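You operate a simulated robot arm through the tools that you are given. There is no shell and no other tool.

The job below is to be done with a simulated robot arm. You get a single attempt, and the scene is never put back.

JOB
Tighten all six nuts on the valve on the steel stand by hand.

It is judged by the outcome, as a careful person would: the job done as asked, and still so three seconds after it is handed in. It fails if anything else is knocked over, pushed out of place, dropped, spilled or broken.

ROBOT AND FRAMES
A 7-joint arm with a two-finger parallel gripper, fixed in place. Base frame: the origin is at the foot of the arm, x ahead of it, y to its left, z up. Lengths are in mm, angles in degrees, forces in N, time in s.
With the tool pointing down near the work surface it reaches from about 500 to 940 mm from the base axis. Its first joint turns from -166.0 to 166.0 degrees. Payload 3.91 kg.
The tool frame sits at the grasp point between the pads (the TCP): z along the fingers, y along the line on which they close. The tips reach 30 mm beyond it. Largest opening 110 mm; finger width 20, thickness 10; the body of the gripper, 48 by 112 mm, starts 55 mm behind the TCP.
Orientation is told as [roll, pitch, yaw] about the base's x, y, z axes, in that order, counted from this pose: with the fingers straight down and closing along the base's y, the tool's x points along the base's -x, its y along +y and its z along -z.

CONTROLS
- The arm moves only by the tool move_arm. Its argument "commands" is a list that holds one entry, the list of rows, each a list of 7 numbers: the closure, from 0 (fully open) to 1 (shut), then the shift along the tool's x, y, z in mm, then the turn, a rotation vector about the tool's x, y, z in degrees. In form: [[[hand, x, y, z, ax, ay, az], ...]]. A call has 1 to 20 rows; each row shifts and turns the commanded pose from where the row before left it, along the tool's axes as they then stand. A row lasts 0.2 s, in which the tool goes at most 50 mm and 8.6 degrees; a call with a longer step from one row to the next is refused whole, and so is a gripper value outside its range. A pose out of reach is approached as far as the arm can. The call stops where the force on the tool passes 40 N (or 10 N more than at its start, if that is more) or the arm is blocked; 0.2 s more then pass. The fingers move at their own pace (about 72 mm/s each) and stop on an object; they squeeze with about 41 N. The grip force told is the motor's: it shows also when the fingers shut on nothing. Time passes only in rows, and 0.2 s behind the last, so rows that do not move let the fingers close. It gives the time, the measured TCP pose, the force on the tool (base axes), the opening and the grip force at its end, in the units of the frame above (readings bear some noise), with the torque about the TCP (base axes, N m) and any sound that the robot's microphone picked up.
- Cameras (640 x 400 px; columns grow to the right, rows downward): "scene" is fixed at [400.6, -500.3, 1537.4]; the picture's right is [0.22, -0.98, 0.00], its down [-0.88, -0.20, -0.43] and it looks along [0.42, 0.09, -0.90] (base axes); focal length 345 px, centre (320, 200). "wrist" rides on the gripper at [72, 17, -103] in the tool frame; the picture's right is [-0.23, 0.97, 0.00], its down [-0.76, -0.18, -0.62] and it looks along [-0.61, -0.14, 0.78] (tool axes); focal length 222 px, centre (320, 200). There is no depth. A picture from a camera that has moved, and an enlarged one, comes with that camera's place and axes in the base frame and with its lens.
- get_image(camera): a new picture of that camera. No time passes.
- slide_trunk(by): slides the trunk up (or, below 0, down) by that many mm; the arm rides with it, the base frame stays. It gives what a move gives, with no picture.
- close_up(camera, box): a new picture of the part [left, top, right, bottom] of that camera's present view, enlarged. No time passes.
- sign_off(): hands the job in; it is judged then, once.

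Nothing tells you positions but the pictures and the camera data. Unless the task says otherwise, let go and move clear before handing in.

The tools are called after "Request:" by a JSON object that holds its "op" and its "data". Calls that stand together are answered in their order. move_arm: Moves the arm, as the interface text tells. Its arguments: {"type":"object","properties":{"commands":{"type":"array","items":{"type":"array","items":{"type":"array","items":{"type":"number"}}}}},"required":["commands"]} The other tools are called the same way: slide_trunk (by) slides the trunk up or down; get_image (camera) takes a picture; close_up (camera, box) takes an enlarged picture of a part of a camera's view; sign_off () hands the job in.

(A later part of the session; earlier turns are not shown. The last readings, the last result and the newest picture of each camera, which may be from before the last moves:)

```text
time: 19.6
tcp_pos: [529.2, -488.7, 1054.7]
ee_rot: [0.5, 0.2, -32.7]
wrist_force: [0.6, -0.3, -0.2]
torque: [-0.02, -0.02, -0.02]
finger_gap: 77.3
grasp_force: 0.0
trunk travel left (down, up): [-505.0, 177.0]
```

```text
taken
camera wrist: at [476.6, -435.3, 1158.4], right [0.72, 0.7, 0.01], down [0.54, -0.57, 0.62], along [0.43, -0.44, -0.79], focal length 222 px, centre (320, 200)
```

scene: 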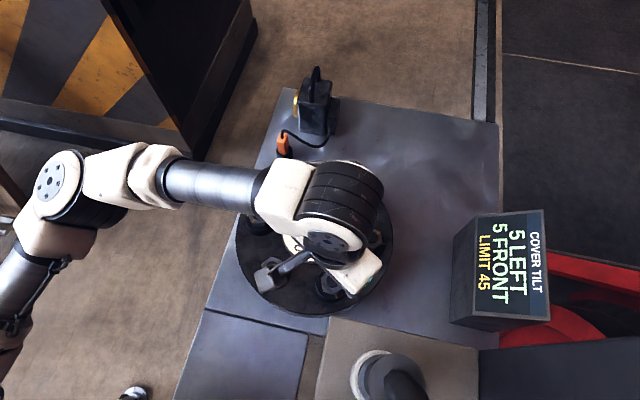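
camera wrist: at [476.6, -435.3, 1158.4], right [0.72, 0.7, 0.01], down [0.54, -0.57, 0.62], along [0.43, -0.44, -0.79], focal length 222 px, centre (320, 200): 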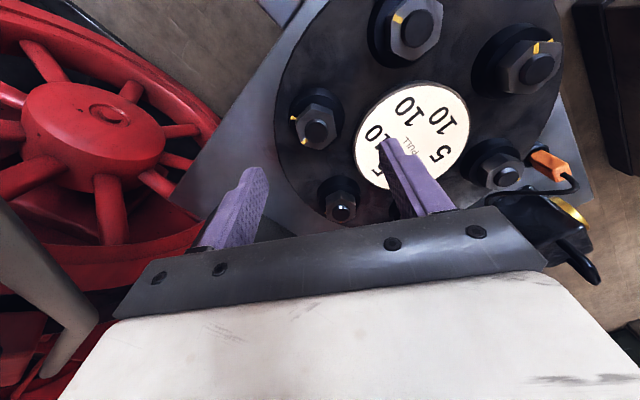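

The cabinet is unmoved (its corner and ring sit at the same pixels as before), and the tool is free. I'll note to keep clear of that corner, then square the tool, lower over D and inspect its flats.

Request:
{"op": "move_arm", "data": {"commands": [[[0.3, -2, -3.2, 10, 0.3, -0.4, 0], [0.3, 0, 0, 18, 0, 0, 0], [0.3, 0, 0, 18, 0, 0, 0], [0.3, 0, 0, 0, 0, 0, 0]]]}}

Request:
{"op": "close_up", "data": {"camera": "wrist", "box": [240, 110, 400, 210]}}

Request:
{"op": "close_up", "data": {"camera": "scene", "box": [230, 190, 510, 370]}}

```text
time: 20.6
tcp_pos: [530.1, -492.8, 1008.5]
ee_rot: [0.2, -0.1, -32.6]
wrist_force: [0.1, 0.5, -0.2]
torque: [0.01, 0.0, -0.01]
finger_gap: 76.9
grasp_force: 0.1
trunk travel left (down, up): [-505.0, 177.0]
```

```text
4.00 times, centred on (320, 160) of wrist
camera zoom: at [477.2, -438.6, 1110.9], right [0.72, 0.7, 0.0], down [0.54, -0.56, 0.62], along [0.44, -0.45, -0.78], focal length 888 px, centre (320, 360)
```

zoom: 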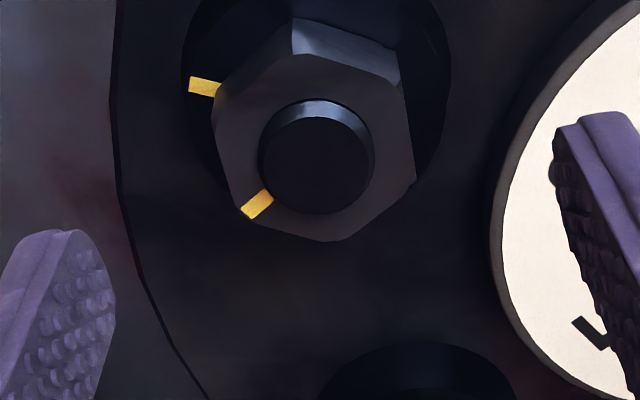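

```text
2.22 times, centred on (370, 280) of scene
camera zoom: at [400.6, -500.3, 1537.4], right [0.22, -0.98, 0.0], down [-0.88, -0.2, -0.43], along [0.42, 0.09, -0.9], focal length 767 px, centre (209, 22)
```

zoom: 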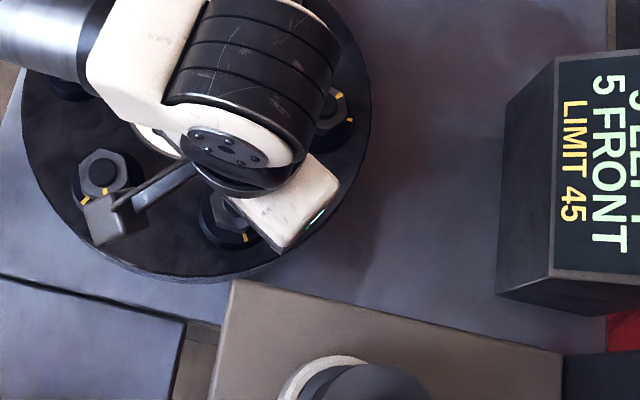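

D's flats are about 2.5 degrees clockwise of the tool and its mark needs roughly 55 degrees to reach the seat mark. I'll set yaw -35, lower onto it, and close.

Request:
{"op": "move_arm", "data": {"commands": [[[0.4, -0.5, -0.5, 10, 0, 0, 2.4], [0.4, 0, 0, 12, 0, 0, 0], [0.4, 0, 0, 12, 0, 0, 0], [0.4, 0, 0, 7, 0, 0, 0], [0.4, 0, 0, 0, 0, 0, 0]]]}}

Request:
{"op": "close_up", "data": {"camera": "wrist", "box": [220, 100, 420, 225]}}

```text
time: 21.8
tcp_pos: [528.4, -493.9, 967.3]
ee_rot: [0.2, -0.1, -35.0]
wrist_force: [-0.2, -0.4, 0.5]
torque: [0.02, -0.02, 0.02]
finger_gap: 66.0
grasp_force: 0.0
trunk travel left (down, up): [-505.0, 177.0]
```

```text
3.20 times, centred on (320, 162) of wrist
camera zoom: at [479.7, -437.2, 1069.9], right [0.74, 0.67, 0.0], down [0.52, -0.58, 0.62], along [0.42, -0.46, -0.78], focal length 711 px, centre (320, 320)
```

zoom: 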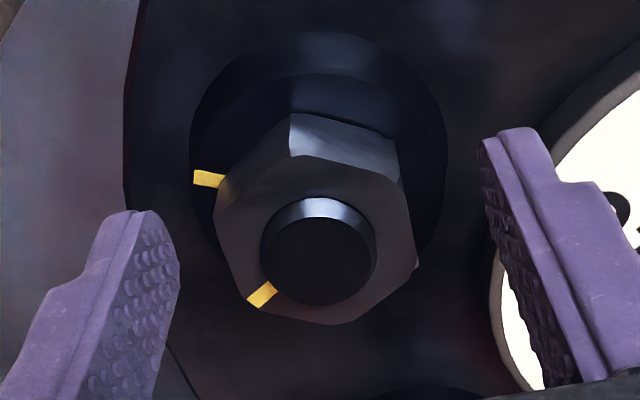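

D is about 1.5 mm off along the finger width; I'll shift that, then close.

Request:
{"op": "move_arm", "data": {"commands": [[[0.5, -1.4, -0.2, 0, 0, 0, 0], [0.7, 0, 0, 0, 0, 0, 0], [1, 0, 0, 0, 0, 0, 0], [1, 0, 0, 0, 0, 0, 0], [1, 0, 0, 0, 0, 0, 0]]]}}

Request:
{"op": "close_up", "data": {"camera": "wrist", "box": [220, 100, 420, 225]}}

Request:
{"op": "close_up", "data": {"camera": "scene", "box": [440, 200, 560, 340]}}

```text
time: 23.0
tcp_pos: [530.3, -493.6, 966.6]
ee_rot: [0.2, -0.1, -35.1]
wrist_force: [1.8, 3.4, -0.6]
torque: [-0.01, -0.08, -0.01]
finger_gap: 35.6
grasp_force: 45.4
trunk travel left (down, up): [-505.0, 177.0]
```

```text
3.20 times, centred on (320, 162) of wrist
camera zoom: at [481.0, -438.4, 1070.3], right [0.74, 0.67, 0.0], down [0.52, -0.58, 0.62], along [0.42, -0.46, -0.78], focal length 711 px, centre (320, 320)
```

zoom: 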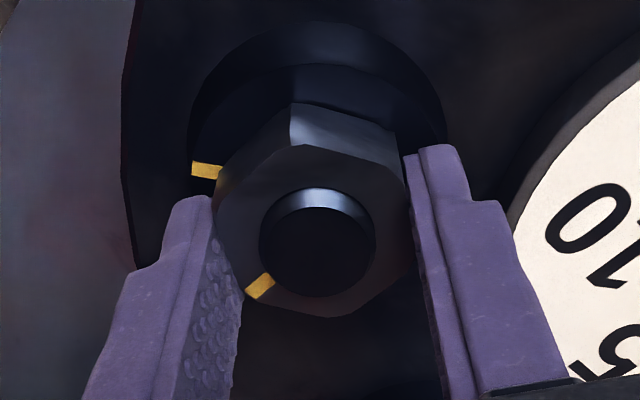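

```text
2.86 times, centred on (500, 270) of scene
camera zoom: at [400.6, -500.3, 1537.4], right [0.22, -0.98, 0.0], down [-0.88, -0.2, -0.43], along [0.42, 0.09, -0.9], focal length 987 px, centre (-194, 0)
```

zoom: 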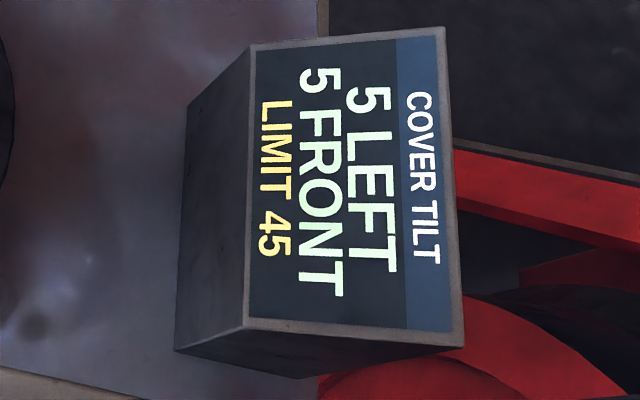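

Good, D is held squarely with low side force. I'll turn it clockwise 28 degrees and check the display.

Request:
{"op": "move_arm", "data": {"commands": [[[1, 0, 0, 0, 0, 0, 4], [1, 0, 0, 0, 0, 0, 4], [1, 0, 0, 0, 0, 0, 4], [1, 0, 0, 0, 0, 0, 4], [1, 0, 0, 0, 0, 0, 0]]]}}

Request:
{"op": "close_up", "data": {"camera": "scene", "box": [440, 200, 560, 340]}}

Request:
{"op": "move_arm", "data": {"commands": [[[1, 0, 0, 0, 0, 0, 4], [1, 0, 0, 0, 0, 0, 4], [1, 0, 0, 0, 0, 0, 4], [1, 0, 0, 0, 0, 0, 0]]]}}

Request:
{"op": "close_up", "data": {"camera": "scene", "box": [440, 200, 560, 340]}}

Request:
{"op": "get_image", "data": {"camera": "wrist"}}

```text
time: 24.2
tcp_pos: [529.3, -494.3, 967.4]
ee_rot: [0.2, 0.1, -51.0]
wrist_force: [2.1, 7.8, -5.1]
torque: [-0.23, -0.28, 0.0]
finger_gap: 35.6
grasp_force: 45.1
trunk travel left (down, up): [-505.0, 177.0]
```

```text
2.86 times, centred on (500, 270) of scene
camera zoom: at [400.6, -500.3, 1537.4], right [0.22, -0.98, 0.0], down [-0.88, -0.2, -0.43], along [0.42, 0.09, -0.9], focal length 987 px, centre (-194, 0)
```

zoom: 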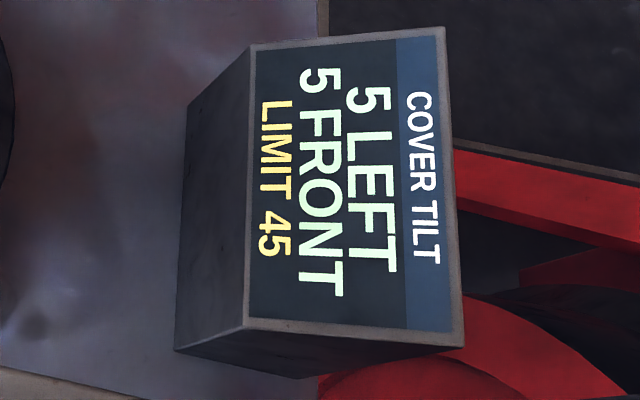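

```text
time: 25.2
tcp_pos: [529.3, -494.1, 965.9]
ee_rot: [0.2, 0.1, -63.1]
wrist_force: [-4.8, 9.2, -19.3]
torque: [-0.55, -0.36, 0.01]
finger_gap: 35.6
grasp_force: 45.0
trunk travel left (down, up): [-505.0, 177.0]
```

```text
2.86 times, centred on (500, 270) of scene
camera zoom: at [400.6, -500.3, 1537.4], right [0.22, -0.98, 0.0], down [-0.88, -0.2, -0.43], along [0.42, 0.09, -0.9], focal length 987 px, centre (-194, 0)
```

zoom: 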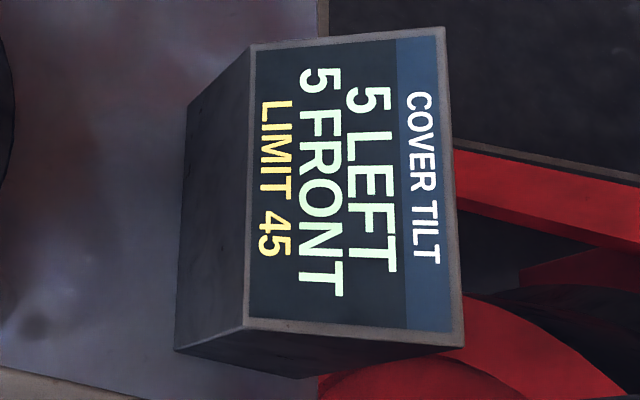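

```text
taken
camera wrist: at [512.4, -422.5, 1070.7], right [0.97, 0.24, 0.0], down [0.18, -0.76, 0.62], along [0.15, -0.6, -0.78], focal length 222 px, centre (320, 200)
```

wrist: 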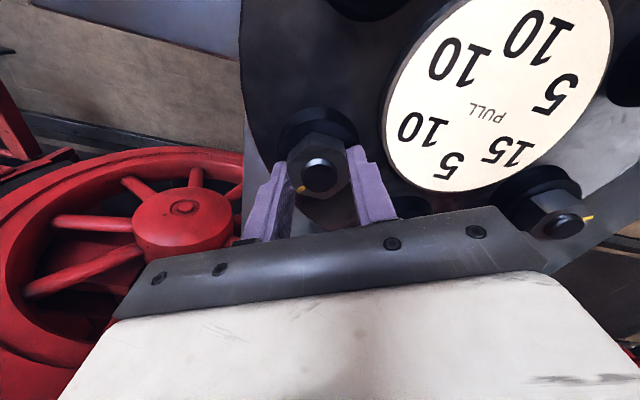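

D has turned 28 degrees and, as with A at that point, the display has not changed yet. I'll ease the small down-pull and go on in single 4-degree steps.

Request:
{"op": "move_arm", "data": {"commands": [[[1, 0.4, 0, 0.6, 0, 0, 0], [1, 0, 0, 0, 0, 0, 4], [1, 0, 0, 0, 0, 0, 0]]]}}

Request:
{"op": "close_up", "data": {"camera": "scene", "box": [440, 200, 560, 340]}}

Request:
{"op": "move_arm", "data": {"commands": [[[1, 0, 0, 0, 0, 0, 4], [1, 0, 0, 0, 0, 0, 0]]]}}

Request:
{"op": "close_up", "data": {"camera": "scene", "box": [440, 200, 560, 340]}}

```text
time: 26.0
tcp_pos: [529.4, -494.7, 967.1]
ee_rot: [0.2, 0.1, -67.2]
wrist_force: [-5.6, 7.1, -19.7]
torque: [0.52, 0.43, 0.01]
finger_gap: 35.4
grasp_force: 45.1
trunk travel left (down, up): [-505.0, 177.0]
```

```text
2.86 times, centred on (500, 270) of scene
camera zoom: at [400.6, -500.3, 1537.4], right [0.22, -0.98, 0.0], down [-0.88, -0.2, -0.43], along [0.42, 0.09, -0.9], focal length 987 px, centre (-194, 0)
```

zoom: 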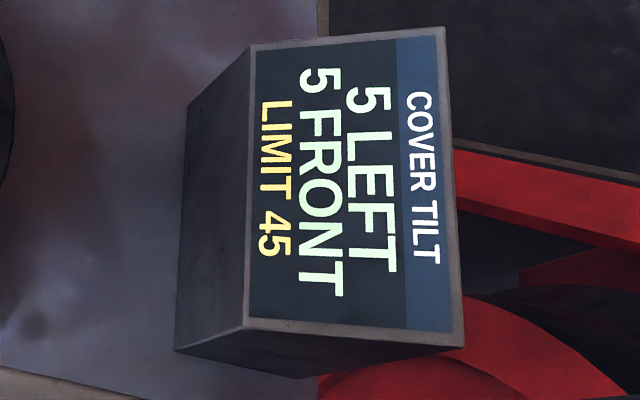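

```text
time: 26.6
tcp_pos: [530.2, -494.9, 967.2]
ee_rot: [0.2, 0.0, -71.1]
wrist_force: [-9.0, 7.8, -19.0]
torque: [0.69, 0.52, 0.04]
finger_gap: 35.4
grasp_force: 45.2
trunk travel left (down, up): [-505.0, 177.0]
```

```text
2.86 times, centred on (500, 270) of scene
camera zoom: at [400.6, -500.3, 1537.4], right [0.22, -0.98, 0.0], down [-0.88, -0.2, -0.43], along [0.42, 0.09, -0.9], focal length 987 px, centre (-194, 0)
```

zoom: 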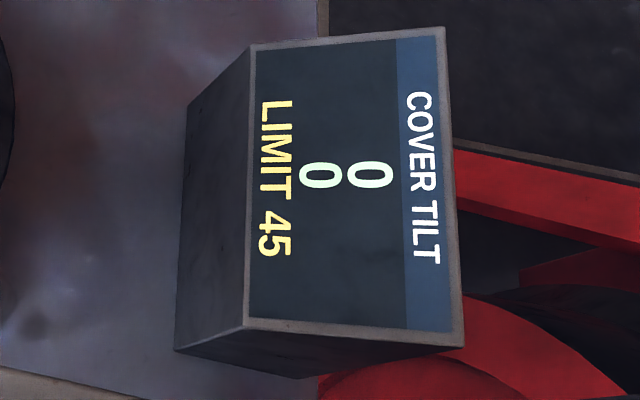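

The display dropped to 0 / 0, so D is now pulling against A. About 19 degrees remain; I'll go on 4 degrees at a time, easing the down-pull.

Request:
{"op": "move_arm", "data": {"commands": [[[1, 0.6, 0, 0.7, 0, 0, 0], [1, 0, 0, 0, 0, 0, 4], [1, 0, 0, 0, 0, 0, 0]]]}}

Request:
{"op": "close_up", "data": {"camera": "scene", "box": [440, 200, 560, 340]}}

Request:
{"op": "move_arm", "data": {"commands": [[[1, 0, 0, 0, 0, 0, 4], [1, 0, 0, 0, 0, 0, 0]]]}}

Request:
{"op": "close_up", "data": {"camera": "scene", "box": [440, 200, 560, 340]}}

```text
time: 27.4
tcp_pos: [529.5, -495.1, 966.6]
ee_rot: [0.2, -0.1, -75.0]
wrist_force: [-8.6, 0.2, -7.4]
torque: [0.31, 0.57, 0.01]
finger_gap: 35.3
grasp_force: 44.8
trunk travel left (down, up): [-505.0, 177.0]
```

```text
2.86 times, centred on (500, 270) of scene
camera zoom: at [400.6, -500.3, 1537.4], right [0.22, -0.98, 0.0], down [-0.88, -0.2, -0.43], along [0.42, 0.09, -0.9], focal length 987 px, centre (-194, 0)
```

zoom: 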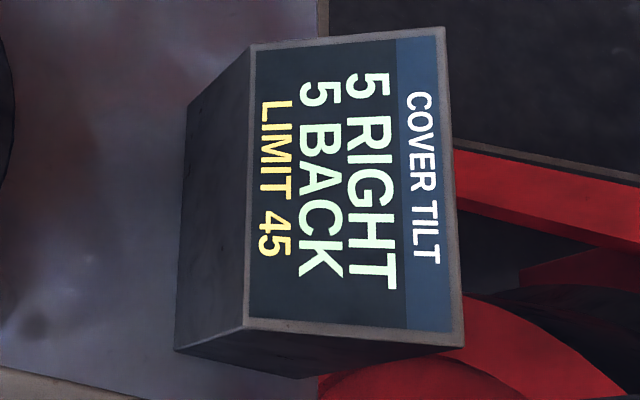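

```text
time: 28.0
tcp_pos: [528.7, -494.8, 966.4]
ee_rot: [0.2, -0.1, -79.0]
wrist_force: [-3.0, -13.8, -3.2]
torque: [-0.22, 0.25, 0.01]
finger_gap: 35.7
grasp_force: 44.8
trunk travel left (down, up): [-505.0, 177.0]
```

```text
2.86 times, centred on (500, 270) of scene
camera zoom: at [400.6, -500.3, 1537.4], right [0.22, -0.98, 0.0], down [-0.88, -0.2, -0.43], along [0.42, 0.09, -0.9], focal length 987 px, centre (-194, 0)
```

zoom: 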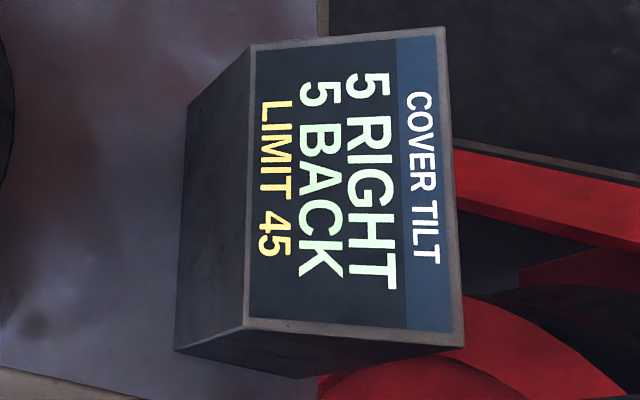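

The display reads "5 RIGHT, 5 BACK" and holds, so D's full pull is 10 and the label values apply per nut. About 11 degrees remain to bring D's mark in line.

Request:
{"op": "move_arm", "data": {"commands": [[[1, -0.6, -0.1, 0, 0, 0, 0], [1, 0, 0, 0, 0, 0, 4], [1, 0, 0, 0, 0, 0, 3.5], [1, 0, 0, 0, 0, 0, 0]]]}}

Request:
{"op": "close_up", "data": {"camera": "scene", "box": [440, 200, 560, 340]}}

Request:
{"op": "close_up", "data": {"camera": "wrist", "box": [220, 100, 420, 225]}}

```text
time: 29.0
tcp_pos: [529.3, -494.7, 967.8]
ee_rot: [0.2, -0.1, -86.6]
wrist_force: [-5.9, -19.0, 2.1]
torque: [-0.76, 0.38, 0.04]
finger_gap: 35.4
grasp_force: 44.7
trunk travel left (down, up): [-505.0, 177.0]
```

```text
2.86 times, centred on (500, 270) of scene
camera zoom: at [400.6, -500.3, 1537.4], right [0.22, -0.98, 0.0], down [-0.88, -0.2, -0.43], along [0.42, 0.09, -0.9], focal length 987 px, centre (-194, 0)
```

zoom: 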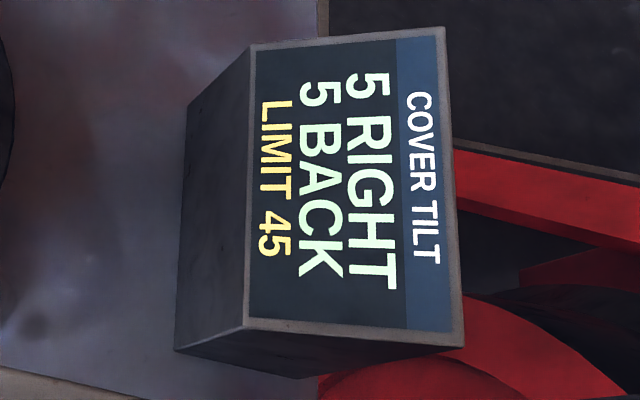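

```text
3.20 times, centred on (320, 162) of wrist
camera zoom: at [541.5, -421.4, 1070.2], right [0.99, -0.17, 0.0], down [-0.13, -0.77, 0.62], along [-0.1, -0.61, -0.78], focal length 711 px, centre (320, 320)
```

zoom: 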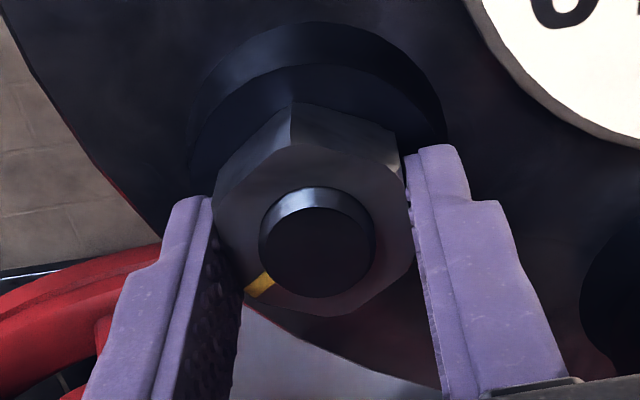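

3.4 degrees remain for D. I'll ease the side load and finish at yaw -90.

Request:
{"op": "move_arm", "data": {"commands": [[[1, -0.8, -0.1, 0, 0, 0, 0], [1, 0, 0, 0, 0, 0, 3.3], [1, 0, 0, 0, 0, 0, 0]]]}}

Request:
{"op": "close_up", "data": {"camera": "scene", "box": [440, 200, 560, 340]}}

```text
time: 29.8
tcp_pos: [529.2, -494.9, 966.8]
ee_rot: [0.3, 0.0, -89.9]
wrist_force: [-6.1, -12.6, 2.8]
torque: [-0.85, 0.34, 0.01]
finger_gap: 35.6
grasp_force: 45.3
trunk travel left (down, up): [-505.0, 177.0]
```

```text
2.86 times, centred on (500, 270) of scene
camera zoom: at [400.6, -500.3, 1537.4], right [0.22, -0.98, 0.0], down [-0.88, -0.2, -0.43], along [0.42, 0.09, -0.9], focal length 987 px, centre (-194, 0)
```

zoom: 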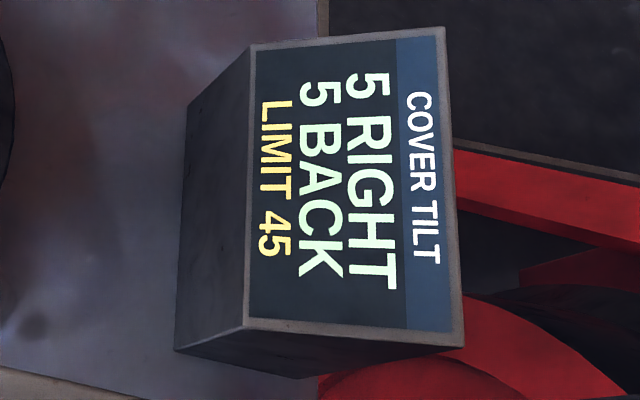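

D is turned fully. I'll ease the load, open the fingers, rise straight up, and check its marks.

Request:
{"op": "move_arm", "data": {"commands": [[[1, -0.5, -0.2, 0, 0, 0, 0], [0.6, 0, 0, 0, 0, 0, 0], [0.3, 0, 0, 0, 0, 0, 0], [0.3, 0, 0, -15, 0, 0, 0], [0.3, 0, 0, -30, 0, 0, 0], [0.3, 0, 0, -30, 0, 0, 0], [0.3, 0, 0, 0, 0, 0, 0]]]}}

Request:
{"op": "close_up", "data": {"camera": "wrist", "box": [240, 60, 400, 160]}}

Request:
{"op": "close_up", "data": {"camera": "scene", "box": [230, 150, 400, 320]}}

Request:
{"op": "get_image", "data": {"camera": "wrist"}}

```text
time: 31.4
tcp_pos: [530.3, -494.5, 1041.9]
ee_rot: [0.3, 0.0, -89.8]
wrist_force: [0.4, 0.8, -0.4]
torque: [-0.02, 0.0, 0.0]
finger_gap: 77.0
grasp_force: 0.1
trunk travel left (down, up): [-505.0, 177.0]
```

```text
4.00 times, centred on (320, 110) of wrist
camera zoom: at [547.1, -422.9, 1145.8], right [0.97, -0.22, 0.0], down [-0.18, -0.76, 0.62], along [-0.14, -0.61, -0.78], focal length 888 px, centre (320, 560)
```

zoom: 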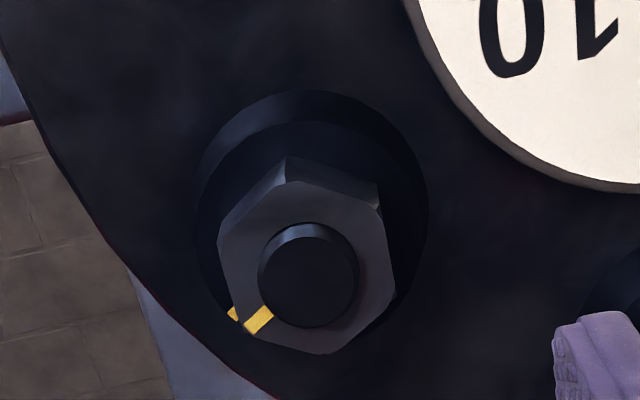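

```text
2.35 times, centred on (315, 235) of scene
camera zoom: at [400.6, -500.3, 1537.4], right [0.22, -0.98, 0.0], down [-0.88, -0.2, -0.43], along [0.42, 0.09, -0.9], focal length 812 px, centre (332, 118)
```

zoom: 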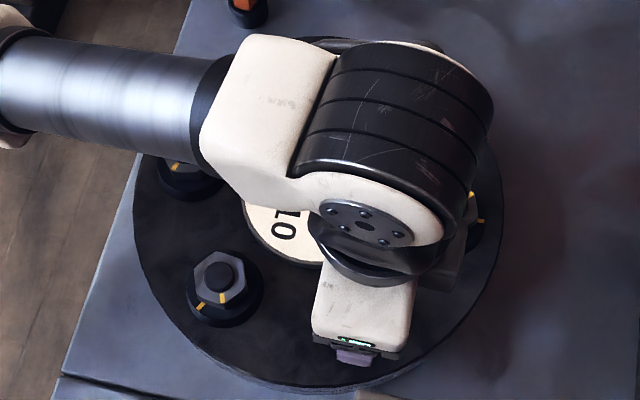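

```text
taken
camera wrist: at [547.1, -422.9, 1145.8], right [0.97, -0.22, 0.0], down [-0.18, -0.76, 0.62], along [-0.14, -0.61, -0.78], focal length 222 px, centre (320, 200)
```

wrist: 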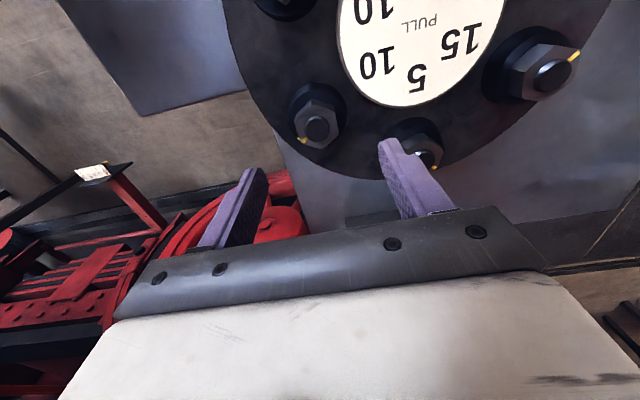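

D's marks look close to aligned; I'll verify it from the scene camera once the hand is out of the way. Next I go to F (pull 10 at the front), which pulls against the present "5 RIGHT, 5 BACK".

Request:
{"op": "move_arm", "data": {"commands": [[[0.3, 39.75, 22.5, 0, 0, 0, 0], [0.3, 39.75, 22.5, 0, 0, 0, 0], [0.3, 39.75, 22.5, 0, 0, 0, 0], [0.3, 39.75, 22.5, 0, 0, 0, 0], [0.3, 0, 0, 0, 0, 0, -8.25], [0.3, 0, 0, 0, 0, 0, -8.25], [0.3, 0, 0, 0, 0, 0, -8.25], [0.3, 0, 0, 0, 0, 0, -8.25], [0.3, 0, 0, 0, 0, 0, -8.25], [0.3, 0, 0, 0, 0, 0, -8.25], [0.3, 0, 0, 0, 0, 0, -8.25], [0.3, 0, 0, 0, 0, 0, -8.25], [0.3, 0, 0, 0, 0, 0, 0]]]}}

Request:
{"op": "close_up", "data": {"camera": "scene", "box": [310, 262, 350, 307]}}

Request:
{"op": "get_image", "data": {"camera": "wrist"}}

Request:
{"op": "get_image", "data": {"camera": "scene"}}

```text
time: 34.2
tcp_pos: [587.9, -333.0, 1033.5]
ee_rot: [0.1, -0.1, -23.7]
wrist_force: [0.8, 0.9, -0.5]
torque: [0.01, -0.03, 0.0]
finger_gap: 77.2
grasp_force: 0.0
out of reach, approached as far as the arm can: row 2, 3, 4
trunk travel left (down, up): [-505.0, 177.0]
```

```text
8.89 times, centred on (330, 284) of scene
camera zoom: at [400.6, -500.3, 1537.4], right [0.22, -0.98, 0.0], down [-0.88, -0.2, -0.43], along [0.42, 0.09, -0.9], focal length 3070 px, centre (231, -551)
```

zoom: 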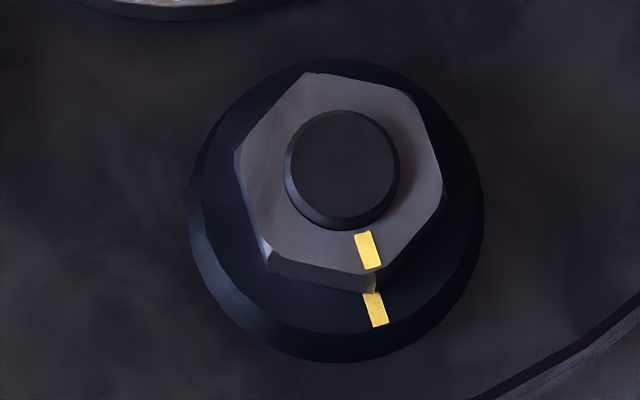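

```text
taken
camera wrist: at [528.5, -288.0, 1136.3], right [0.6, 0.8, 0.0], down [0.62, -0.47, 0.62], along [0.5, -0.37, -0.78], focal length 222 px, centre (320, 200)
```

wrist: 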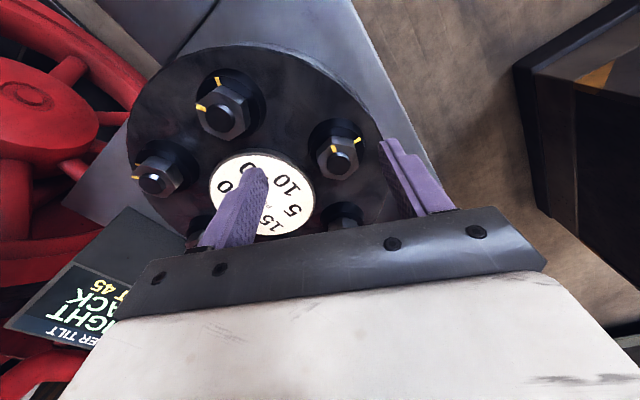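

```text
taken
```

scene: 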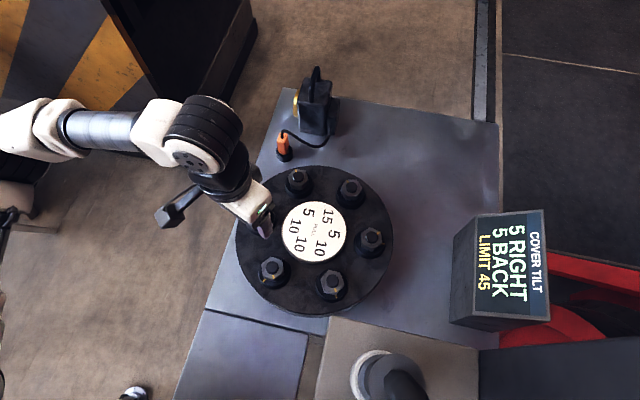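

From the scene camera D's two yellow marks are in line within about a degree, so D is done. F at yaw -90 is out of the arm's reach, so for F I'll start at yaw +36 and end at -30 instead; first I'll move over it and look.

Request:
{"op": "move_arm", "data": {"commands": [[[0.3, -15.1, 5.4, 0, 0, 0, 0], [0.3, -15.1, 5.4, 0, 0, 0, 0], [0.3, 0, 0, 0, 0, 0, -8.5], [0.3, 0, 0, 0, 0, 0, -8.5], [0.3, 0, 0, 0, 0, 0, -8.5], [0.3, 0, 0, 0, 0, 0, -8.5], [0.3, 0, 0, 0, 0, 0, -8.5], [0.3, 0, 0, 0, 0, 0, -8.5], [0.3, 0, 0, 0, 0, 0, -8.5], [0.3, 0, 0, 0, 0, 0, 0]]]}}

Request:
{"op": "get_image", "data": {"camera": "wrist"}}

Request:
{"op": "close_up", "data": {"camera": "wrist", "box": [240, 90, 400, 190]}}

```text
time: 36.4
tcp_pos: [620.1, -336.5, 1033.9]
ee_rot: [-0.2, -0.2, 35.7]
wrist_force: [0.6, 0.0, 0.3]
torque: [-0.02, 0.0, -0.01]
finger_gap: 77.0
grasp_force: 0.0
trunk travel left (down, up): [-505.0, 177.0]
```

```text
taken
camera wrist: at [551.0, -365.0, 1138.0], right [-0.39, 0.92, 0.0], down [0.72, 0.3, 0.63], along [0.58, 0.24, -0.78], focal length 222 px, centre (320, 200)
```

wrist: 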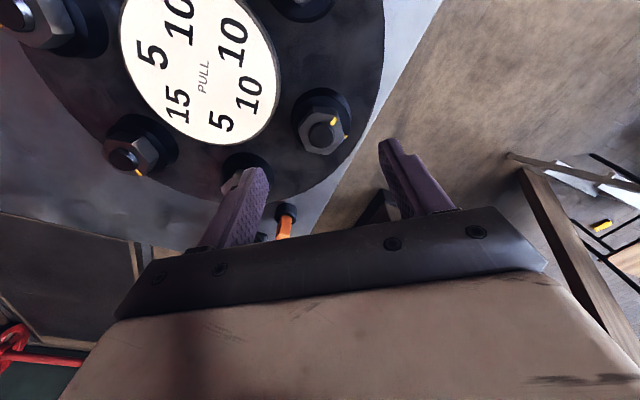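

```text
4.00 times, centred on (320, 140) of wrist
camera zoom: at [551.0, -365.0, 1138.0], right [-0.39, 0.92, 0.0], down [0.72, 0.3, 0.63], along [0.58, 0.24, -0.78], focal length 888 px, centre (320, 440)
```

zoom: 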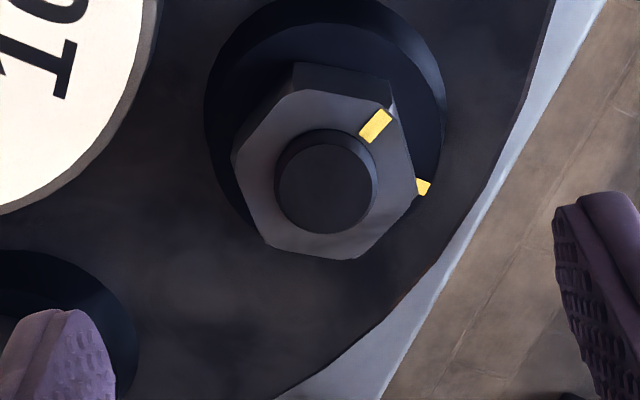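

F's flats sit at about yaw +40, its mark near 160 degrees against a seat mark at 90, so about 70 degrees to turn. I'll align to that, centre, and lower.

Request:
{"op": "move_arm", "data": {"commands": [[[0.4, -1.7, 0.9, 12, 0, 0, -4.6], [0.4, 0, 0, 15, 0, 0, 0], [0.4, 0, 0, 15, 0, 0, 0], [0.4, 0, 0, 15, 0, 0, 0], [0.4, 0, 0, 9, 0, 0, 0], [0.4, 0, 0, 0, 0, 0, 0]]]}}

Request:
{"op": "close_up", "data": {"camera": "wrist", "box": [220, 100, 420, 225]}}

```text
time: 37.8
tcp_pos: [620.0, -334.4, 966.9]
ee_rot: [0.0, -0.2, 40.4]
wrist_force: [0.6, 0.6, -0.7]
torque: [-0.01, 0.03, 0.02]
finger_gap: 66.1
grasp_force: 0.1
trunk travel left (down, up): [-505.0, 177.0]
```

```text
3.20 times, centred on (320, 162) of wrist
camera zoom: at [554.2, -368.2, 1070.5], right [-0.46, 0.89, 0.0], down [0.69, 0.36, 0.63], along [0.56, 0.29, -0.78], focal length 711 px, centre (320, 320)
```

zoom: 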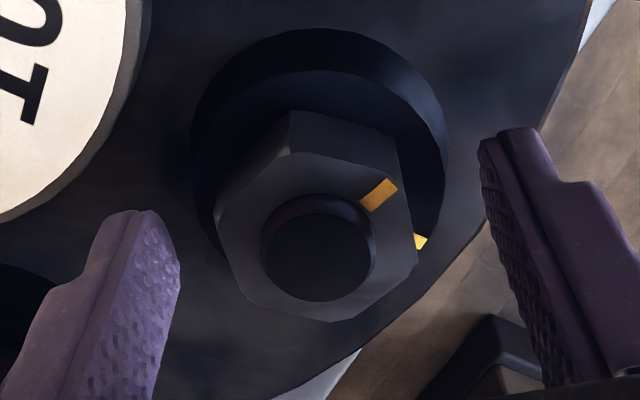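

F is centred. I'll close on it.

Request:
{"op": "move_arm", "data": {"commands": [[[0.5, -0.7, -0.2, 0, 0, 0, 0], [0.7, 0, 0, 0, 0, 0, 0], [1, 0, 0, 0, 0, 0, 0], [1, 0, 0, 0, 0, 0, 0], [1, 0, 0, 0, 0, 0, 0]]]}}

Request:
{"op": "close_up", "data": {"camera": "wrist", "box": [220, 100, 420, 225]}}

```text
time: 39.0
tcp_pos: [621.6, -333.8, 966.7]
ee_rot: [-0.1, -0.2, 40.3]
wrist_force: [0.4, -1.1, -0.3]
torque: [-0.14, 0.03, -0.01]
finger_gap: 35.6
grasp_force: 44.5
trunk travel left (down, up): [-505.0, 177.0]
```

```text
3.20 times, centred on (320, 162) of wrist
camera zoom: at [555.3, -367.4, 1070.9], right [-0.46, 0.89, 0.0], down [0.69, 0.36, 0.63], along [0.56, 0.29, -0.78], focal length 711 px, centre (320, 320)
```

zoom: 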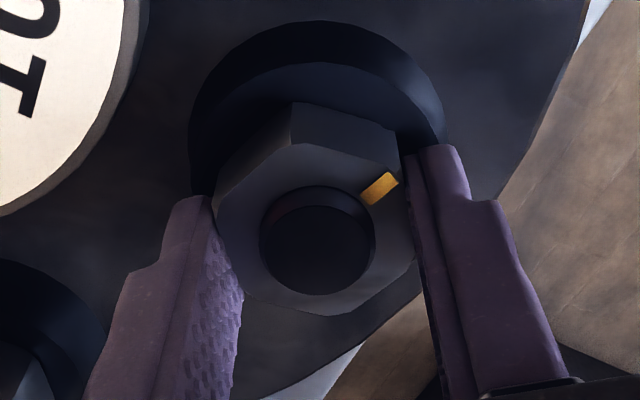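

F is gripped cleanly with almost no side force. I'll turn it clockwise in stretches, watching force and display.

Request:
{"op": "move_arm", "data": {"commands": [[[1, 0, 0, 0, 0, 0, 4], [1, 0, 0, 0, 0, 0, 4], [1, 0, 0, 0, 0, 0, 4], [1, 0, 0, 0, 0, 0, 4], [1, 0, 0, 0, 0, 0, 4], [1, 0, 0, 0, 0, 0, 0]]]}}

Request:
{"op": "close_up", "data": {"camera": "scene", "box": [440, 200, 560, 340]}}

Request:
{"op": "move_arm", "data": {"commands": [[[1, 0, 0, 0, 0, 0, 4], [1, 0, 0, 0, 0, 0, 4], [1, 0, 0, 0, 0, 0, 4], [1, 0, 0, 0, 0, 0, 0]]]}}

Request:
{"op": "close_up", "data": {"camera": "scene", "box": [440, 200, 560, 340]}}

```text
time: 40.4
tcp_pos: [622.6, -333.6, 968.8]
ee_rot: [0.0, -0.2, 20.2]
wrist_force: [8.2, -5.1, -4.1]
torque: [-0.01, -0.75, 0.01]
finger_gap: 35.5
grasp_force: 44.7
trunk travel left (down, up): [-505.0, 177.0]
```

```text
2.86 times, centred on (500, 270) of scene
camera zoom: at [400.6, -500.3, 1537.4], right [0.22, -0.98, 0.0], down [-0.88, -0.2, -0.43], along [0.42, 0.09, -0.9], focal length 987 px, centre (-194, 0)
```

zoom: 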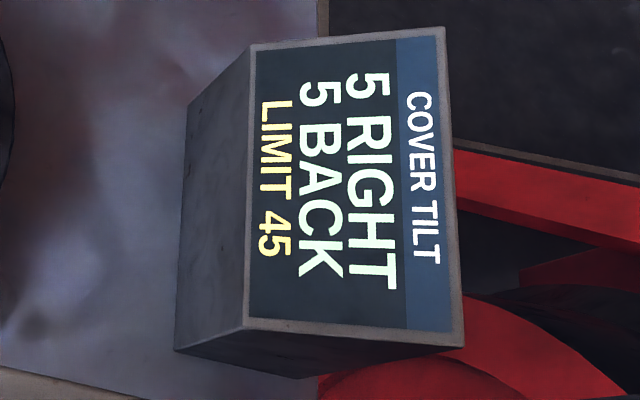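

```text
time: 41.4
tcp_pos: [621.8, -334.4, 966.6]
ee_rot: [0.0, -0.1, 8.3]
wrist_force: [12.1, -18.1, -2.3]
torque: [-0.59, -0.23, 0.05]
finger_gap: 35.5
grasp_force: 44.6
trunk travel left (down, up): [-505.0, 177.0]
```

```text
2.86 times, centred on (500, 270) of scene
camera zoom: at [400.6, -500.3, 1537.4], right [0.22, -0.98, 0.0], down [-0.88, -0.2, -0.43], along [0.42, 0.09, -0.9], focal length 987 px, centre (-194, 0)
```

zoom: 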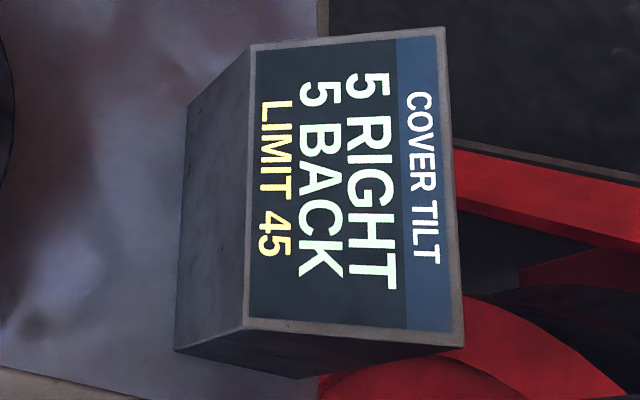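

32 degrees turned, display unchanged, side load at 22 N. I'll ease the tool over by about 1 mm and continue.

Request:
{"op": "move_arm", "data": {"commands": [[[1, -0.5, -0.9, 0.2, 0, 0, 0], [1, 0, 0, 0, 0, 0, 4], [1, 0, 0, 0, 0, 0, 4], [1, 0, 0, 0, 0, 0, 0]]]}}

Request:
{"op": "close_up", "data": {"camera": "scene", "box": [440, 200, 560, 340]}}

Request:
{"op": "move_arm", "data": {"commands": [[[1, 0, 0, 0, 0, 0, 4], [1, 0, 0, 0, 0, 0, 4], [1, 0, 0, 0, 0, 0, 0]]]}}

Request:
{"op": "close_up", "data": {"camera": "scene", "box": [440, 200, 560, 340]}}

```text
time: 42.4
tcp_pos: [621.4, -335.7, 966.0]
ee_rot: [0.0, -0.2, 0.3]
wrist_force: [16.6, -20.4, 7.9]
torque: [-0.29, 0.03, 0.06]
finger_gap: 35.7
grasp_force: 45.1
trunk travel left (down, up): [-505.0, 177.0]
```

```text
2.86 times, centred on (500, 270) of scene
camera zoom: at [400.6, -500.3, 1537.4], right [0.22, -0.98, 0.0], down [-0.88, -0.2, -0.43], along [0.42, 0.09, -0.9], focal length 987 px, centre (-194, 0)
```

zoom: 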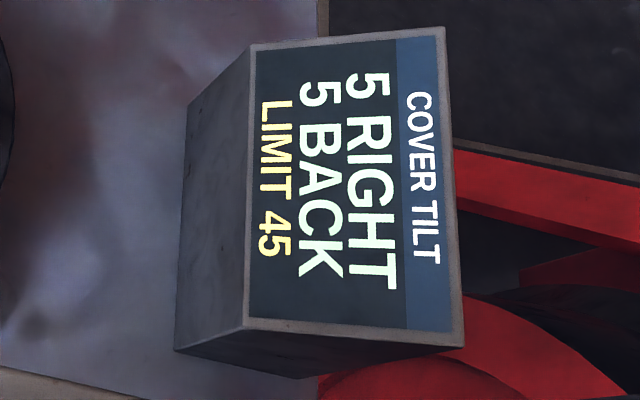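

```text
time: 43.2
tcp_pos: [622.4, -334.7, 966.3]
ee_rot: [0.2, -0.2, -7.8]
wrist_force: [4.0, -13.7, 1.0]
torque: [-0.55, -1.04, 0.04]
finger_gap: 35.6
grasp_force: 44.8
trunk travel left (down, up): [-505.0, 177.0]
```

```text
2.86 times, centred on (500, 270) of scene
camera zoom: at [400.6, -500.3, 1537.4], right [0.22, -0.98, 0.0], down [-0.88, -0.2, -0.43], along [0.42, 0.09, -0.9], focal length 987 px, centre (-194, 0)
```

zoom: 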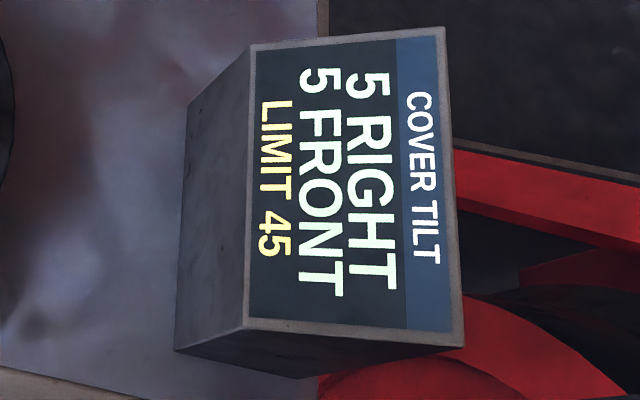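

F began to pull: "5 RIGHT, 5 FRONT", with some 22 degrees to go. I'll continue with small steps.

Request:
{"op": "move_arm", "data": {"commands": [[[1, -0.2, -0.5, 0, 0, 0, 0], [1, 0, 0, 0, 0, 0, 4], [1, 0, 0, 0, 0, 0, 4], [1, 0, 0, 0, 0, 0, 0]]]}}

Request:
{"op": "close_up", "data": {"camera": "scene", "box": [440, 200, 560, 340]}}

Request:
{"op": "move_arm", "data": {"commands": [[[1, 0, 0, 0, 0, 0, 4], [1, 0, 0, 0, 0, 0, 4], [1, 0, 0, 0, 0, 0, 0]]]}}

Request:
{"op": "close_up", "data": {"camera": "scene", "box": [440, 200, 560, 340]}}

```text
time: 44.2
tcp_pos: [621.9, -335.6, 967.6]
ee_rot: [0.1, -0.1, -15.8]
wrist_force: [7.4, -14.3, 3.3]
torque: [-0.09, 0.74, 0.0]
finger_gap: 35.5
grasp_force: 44.6
trunk travel left (down, up): [-505.0, 177.0]
```

```text
2.86 times, centred on (500, 270) of scene
camera zoom: at [400.6, -500.3, 1537.4], right [0.22, -0.98, 0.0], down [-0.88, -0.2, -0.43], along [0.42, 0.09, -0.9], focal length 987 px, centre (-194, 0)
```

zoom: 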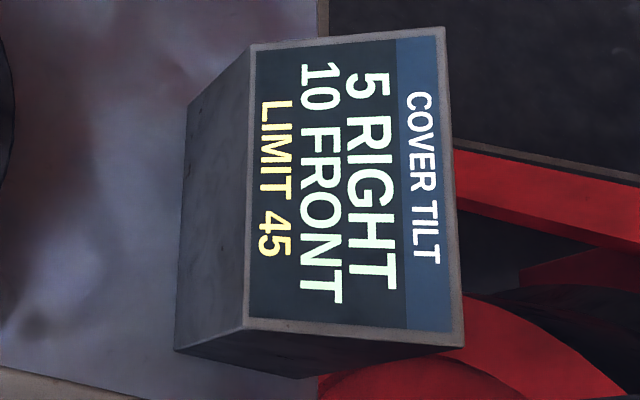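

```text
time: 45.0
tcp_pos: [621.8, -337.0, 967.0]
ee_rot: [0.0, -0.3, -23.8]
wrist_force: [5.3, -16.5, 6.5]
torque: [-0.15, 0.54, 0.01]
finger_gap: 35.5
grasp_force: 44.9
trunk travel left (down, up): [-505.0, 177.0]
```

```text
2.86 times, centred on (500, 270) of scene
camera zoom: at [400.6, -500.3, 1537.4], right [0.22, -0.98, 0.0], down [-0.88, -0.2, -0.43], along [0.42, 0.09, -0.9], focal length 987 px, centre (-194, 0)
```

zoom: 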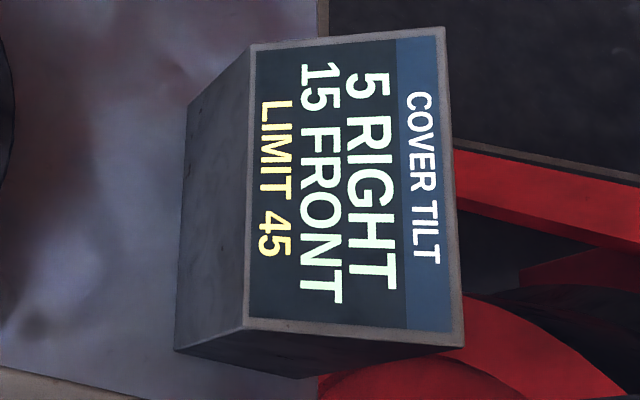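

F now reads its full effect, "5 RIGHT, 15 FRONT", and 6 degrees remain to bring the marks together.

Request:
{"op": "move_arm", "data": {"commands": [[[1, -0.3, -0.6, -0.2, 0, 0, 0], [1, 0, 0, 0, 0, 0, 3], [1, 0, 0, 0, 0, 0, 3], [1, 0, 0, 0, 0, 0, 0]]]}}

Request:
{"op": "close_up", "data": {"camera": "scene", "box": [440, 200, 560, 340]}}

Request:
{"op": "move_arm", "data": {"commands": [[[0.6, 0, 0, 0, 0, 0, 0], [0.3, 0, 0, 0, 0, 0, 0], [0.3, 0, 0, -15, 0, 0, 0], [0.3, 0, 0, -25, 0, 0, 0], [0.3, 0, 0, -25, 0, 0, 0], [0.3, 0, 0, 0, 0, 0, 0]]]}}

Request:
{"op": "close_up", "data": {"camera": "wrist", "box": [240, 80, 400, 180]}}

Request:
{"op": "close_up", "data": {"camera": "scene", "box": [230, 150, 400, 320]}}

```text
time: 46.0
tcp_pos: [622.3, -335.7, 966.4]
ee_rot: [0.2, -0.1, -29.8]
wrist_force: [-0.3, -13.5, -1.3]
torque: [-0.78, -0.68, 0.02]
finger_gap: 35.5
grasp_force: 44.9
trunk travel left (down, up): [-505.0, 177.0]
```

```text
2.86 times, centred on (500, 270) of scene
camera zoom: at [400.6, -500.3, 1537.4], right [0.22, -0.98, 0.0], down [-0.88, -0.2, -0.43], along [0.42, 0.09, -0.9], focal length 987 px, centre (-194, 0)
```

zoom: 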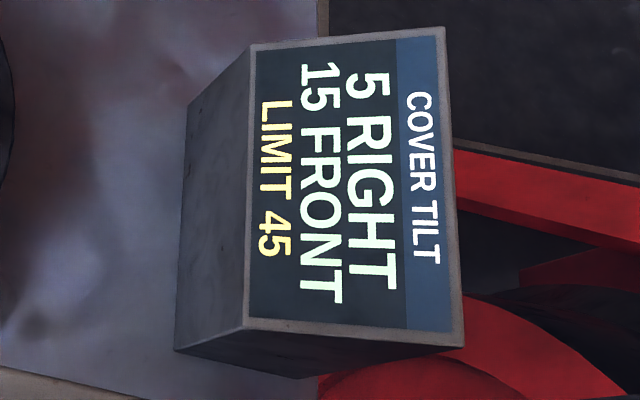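

```text
time: 47.4
tcp_pos: [620.1, -334.5, 1033.2]
ee_rot: [0.2, -0.1, -29.7]
wrist_force: [-0.2, -0.5, -0.2]
torque: [0.01, 0.01, 0.0]
finger_gap: 77.0
grasp_force: 0.0
trunk travel left (down, up): [-505.0, 177.0]
```

```text
4.00 times, centred on (320, 130) of wrist
camera zoom: at [565.7, -283.3, 1136.0], right [0.68, 0.73, 0.0], down [0.57, -0.53, 0.62], along [0.46, -0.42, -0.78], focal length 888 px, centre (320, 480)
```

zoom: 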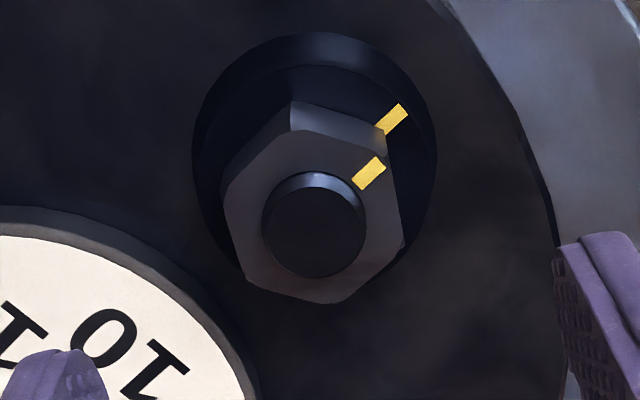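

```text
2.35 times, centred on (315, 235) of scene
camera zoom: at [400.6, -500.3, 1537.4], right [0.22, -0.98, 0.0], down [-0.88, -0.2, -0.43], along [0.42, 0.09, -0.9], focal length 812 px, centre (332, 118)
```

zoom: 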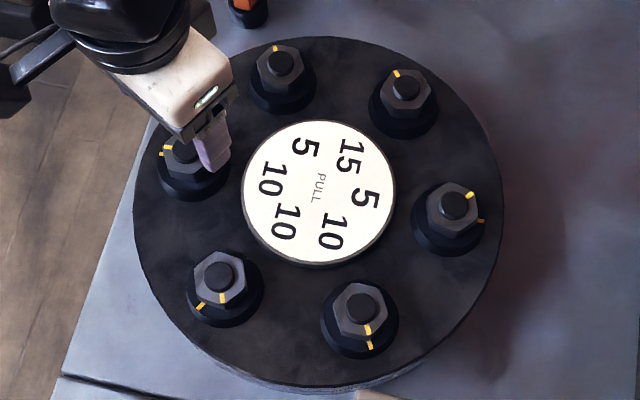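

F is in line with its seat mark within about 1.5 degrees and the display holds "5 RIGHT, 15 FRONT". Next is B (pull 15, back left), which brings this down to about "10 LEFT, 0". I'll travel over to it and look.

Request:
{"op": "move_arm", "data": {"commands": [[[0.3, -39.3, -23, 0, 0, 0, 0], [0.3, -39.3, -23, 0, 0, 0, 0], [0.3, -39.3, -23, 0, 0, 0, 0], [0.3, -39.3, -23, 0, 0, 0, 0], [0.3, 0, 0, 0, 0, 0, 0]]]}}

Request:
{"op": "move_arm", "data": {"commands": [[[0.3, 0, 0, 0, 0, 0, -8.3], [0.3, 0, 0, 0, 0, 0, -8.3], [0.3, 0, 0, 0, 0, 0, -8.3], [0.3, 0, 0, 0, 0, 0, -8.3], [0.3, 0, 0, 0, 0, 0, -8.3], [0.3, 0, 0, 0, 0, 0, -8.3], [0.3, 0, 0, 0, 0, 0, -8.3], [0.3, 0, 0, 0, 0, 0, -8.3], [0.3, 0, 0, 0, 0, 0, 0]]]}}

Request:
{"op": "get_image", "data": {"camera": "wrist"}}

Request:
{"op": "close_up", "data": {"camera": "wrist", "box": [240, 90, 400, 190]}}

Request:
{"op": "get_image", "data": {"camera": "scene"}}

```text
time: 48.6
tcp_pos: [708.1, -491.5, 1029.9]
ee_rot: [0.3, -0.1, -29.9]
wrist_force: [-0.9, -0.7, -0.2]
torque: [0.05, -0.03, -0.01]
finger_gap: 76.8
grasp_force: 0.0
out of reach, approached as far as the arm can: row 4
trunk travel left (down, up): [-505.0, 177.0]
```

```text
time: 50.6
tcp_pos: [709.3, -489.1, 1033.8]
ee_rot: [-0.1, -0.3, 36.8]
wrist_force: [-0.4, -0.4, 0.3]
torque: [-0.02, -0.02, -0.02]
finger_gap: 76.9
grasp_force: 0.1
trunk travel left (down, up): [-505.0, 177.0]
```

```text
taken
camera wrist: at [641.0, -518.6, 1135.9], right [-0.4, 0.92, 0.0], down [0.71, 0.31, 0.63], along [0.57, 0.25, -0.78], focal length 222 px, centre (320, 200)
```

wrist: 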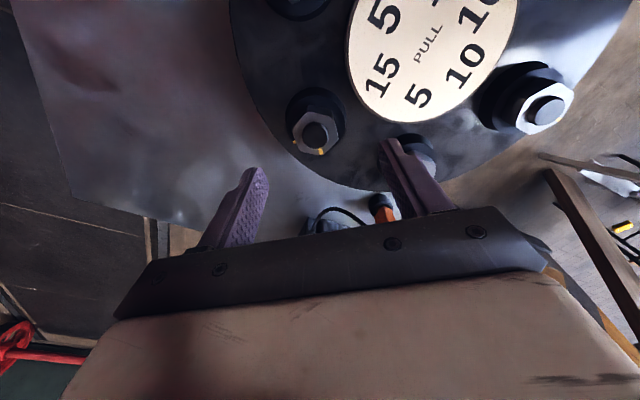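

```text
4.00 times, centred on (320, 140) of wrist
camera zoom: at [641.0, -518.6, 1135.9], right [-0.4, 0.92, 0.0], down [0.71, 0.31, 0.63], along [0.57, 0.25, -0.78], focal length 888 px, centre (320, 440)
```

zoom: 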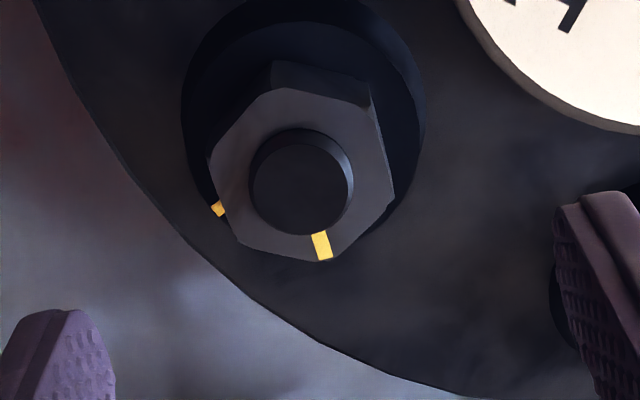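

```text
taken
```

scene: 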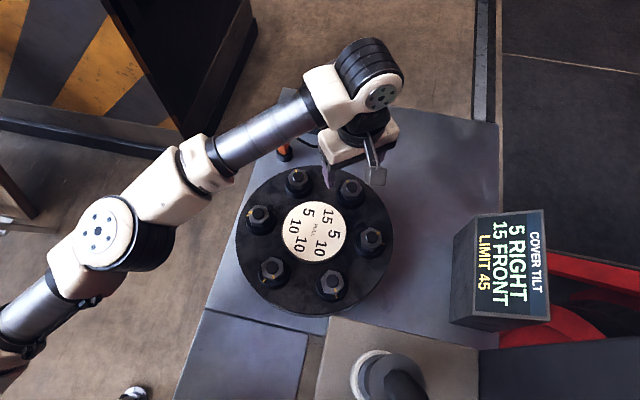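

B's nut and marks are visible, but at 865 mm it lies at the edge of the reach, which shrinks as the tool goes lower. I'll pull in over the cover's middle, raise the tool, and lower the trunk in steps to gain reach.

Request:
{"op": "move_arm", "data": {"commands": [[[0.3, 13.4, 40.6, 0, 0, 0, 0], [0.3, 13.4, 40.6, 0, 0, 0, 0], [0.3, 0, 0, -45, 0, 0, 0], [0.3, 0, 0, -45, 0, 0, 0], [0.3, 0, 0, -45, 0, 0, 0], [0.3, 0, 0, 0, 0, 0, 0]]]}}

Request:
{"op": "slide_trunk", "data": {"by": -60}}

Request:
{"op": "get_image", "data": {"camera": "scene"}}

```text
time: 52.0
tcp_pos: [640.3, -440.9, 1152.2]
ee_rot: [-0.3, -0.1, 36.8]
wrist_force: [0.1, -1.1, -0.1]
torque: [-0.01, -0.02, 0.02]
finger_gap: 77.3
grasp_force: 0.0
out of reach, approached as far as the arm can: row 5
trunk travel left (down, up): [-505.0, 177.0]
```

```text
time: 53.0
tcp_pos: [640.1, -440.1, 1094.2]
ee_rot: [-0.3, 0.0, 36.7]
wrist_force: [-0.4, 0.2, -0.3]
torque: [0.01, -0.04, 0.01]
finger_gap: 77.1
grasp_force: 0.1
trunk travel left (down, up): [-445.0, 237.0]
```

```text
taken
```

scene: 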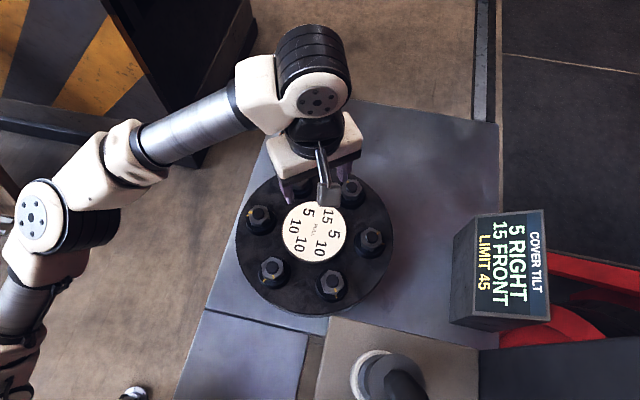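

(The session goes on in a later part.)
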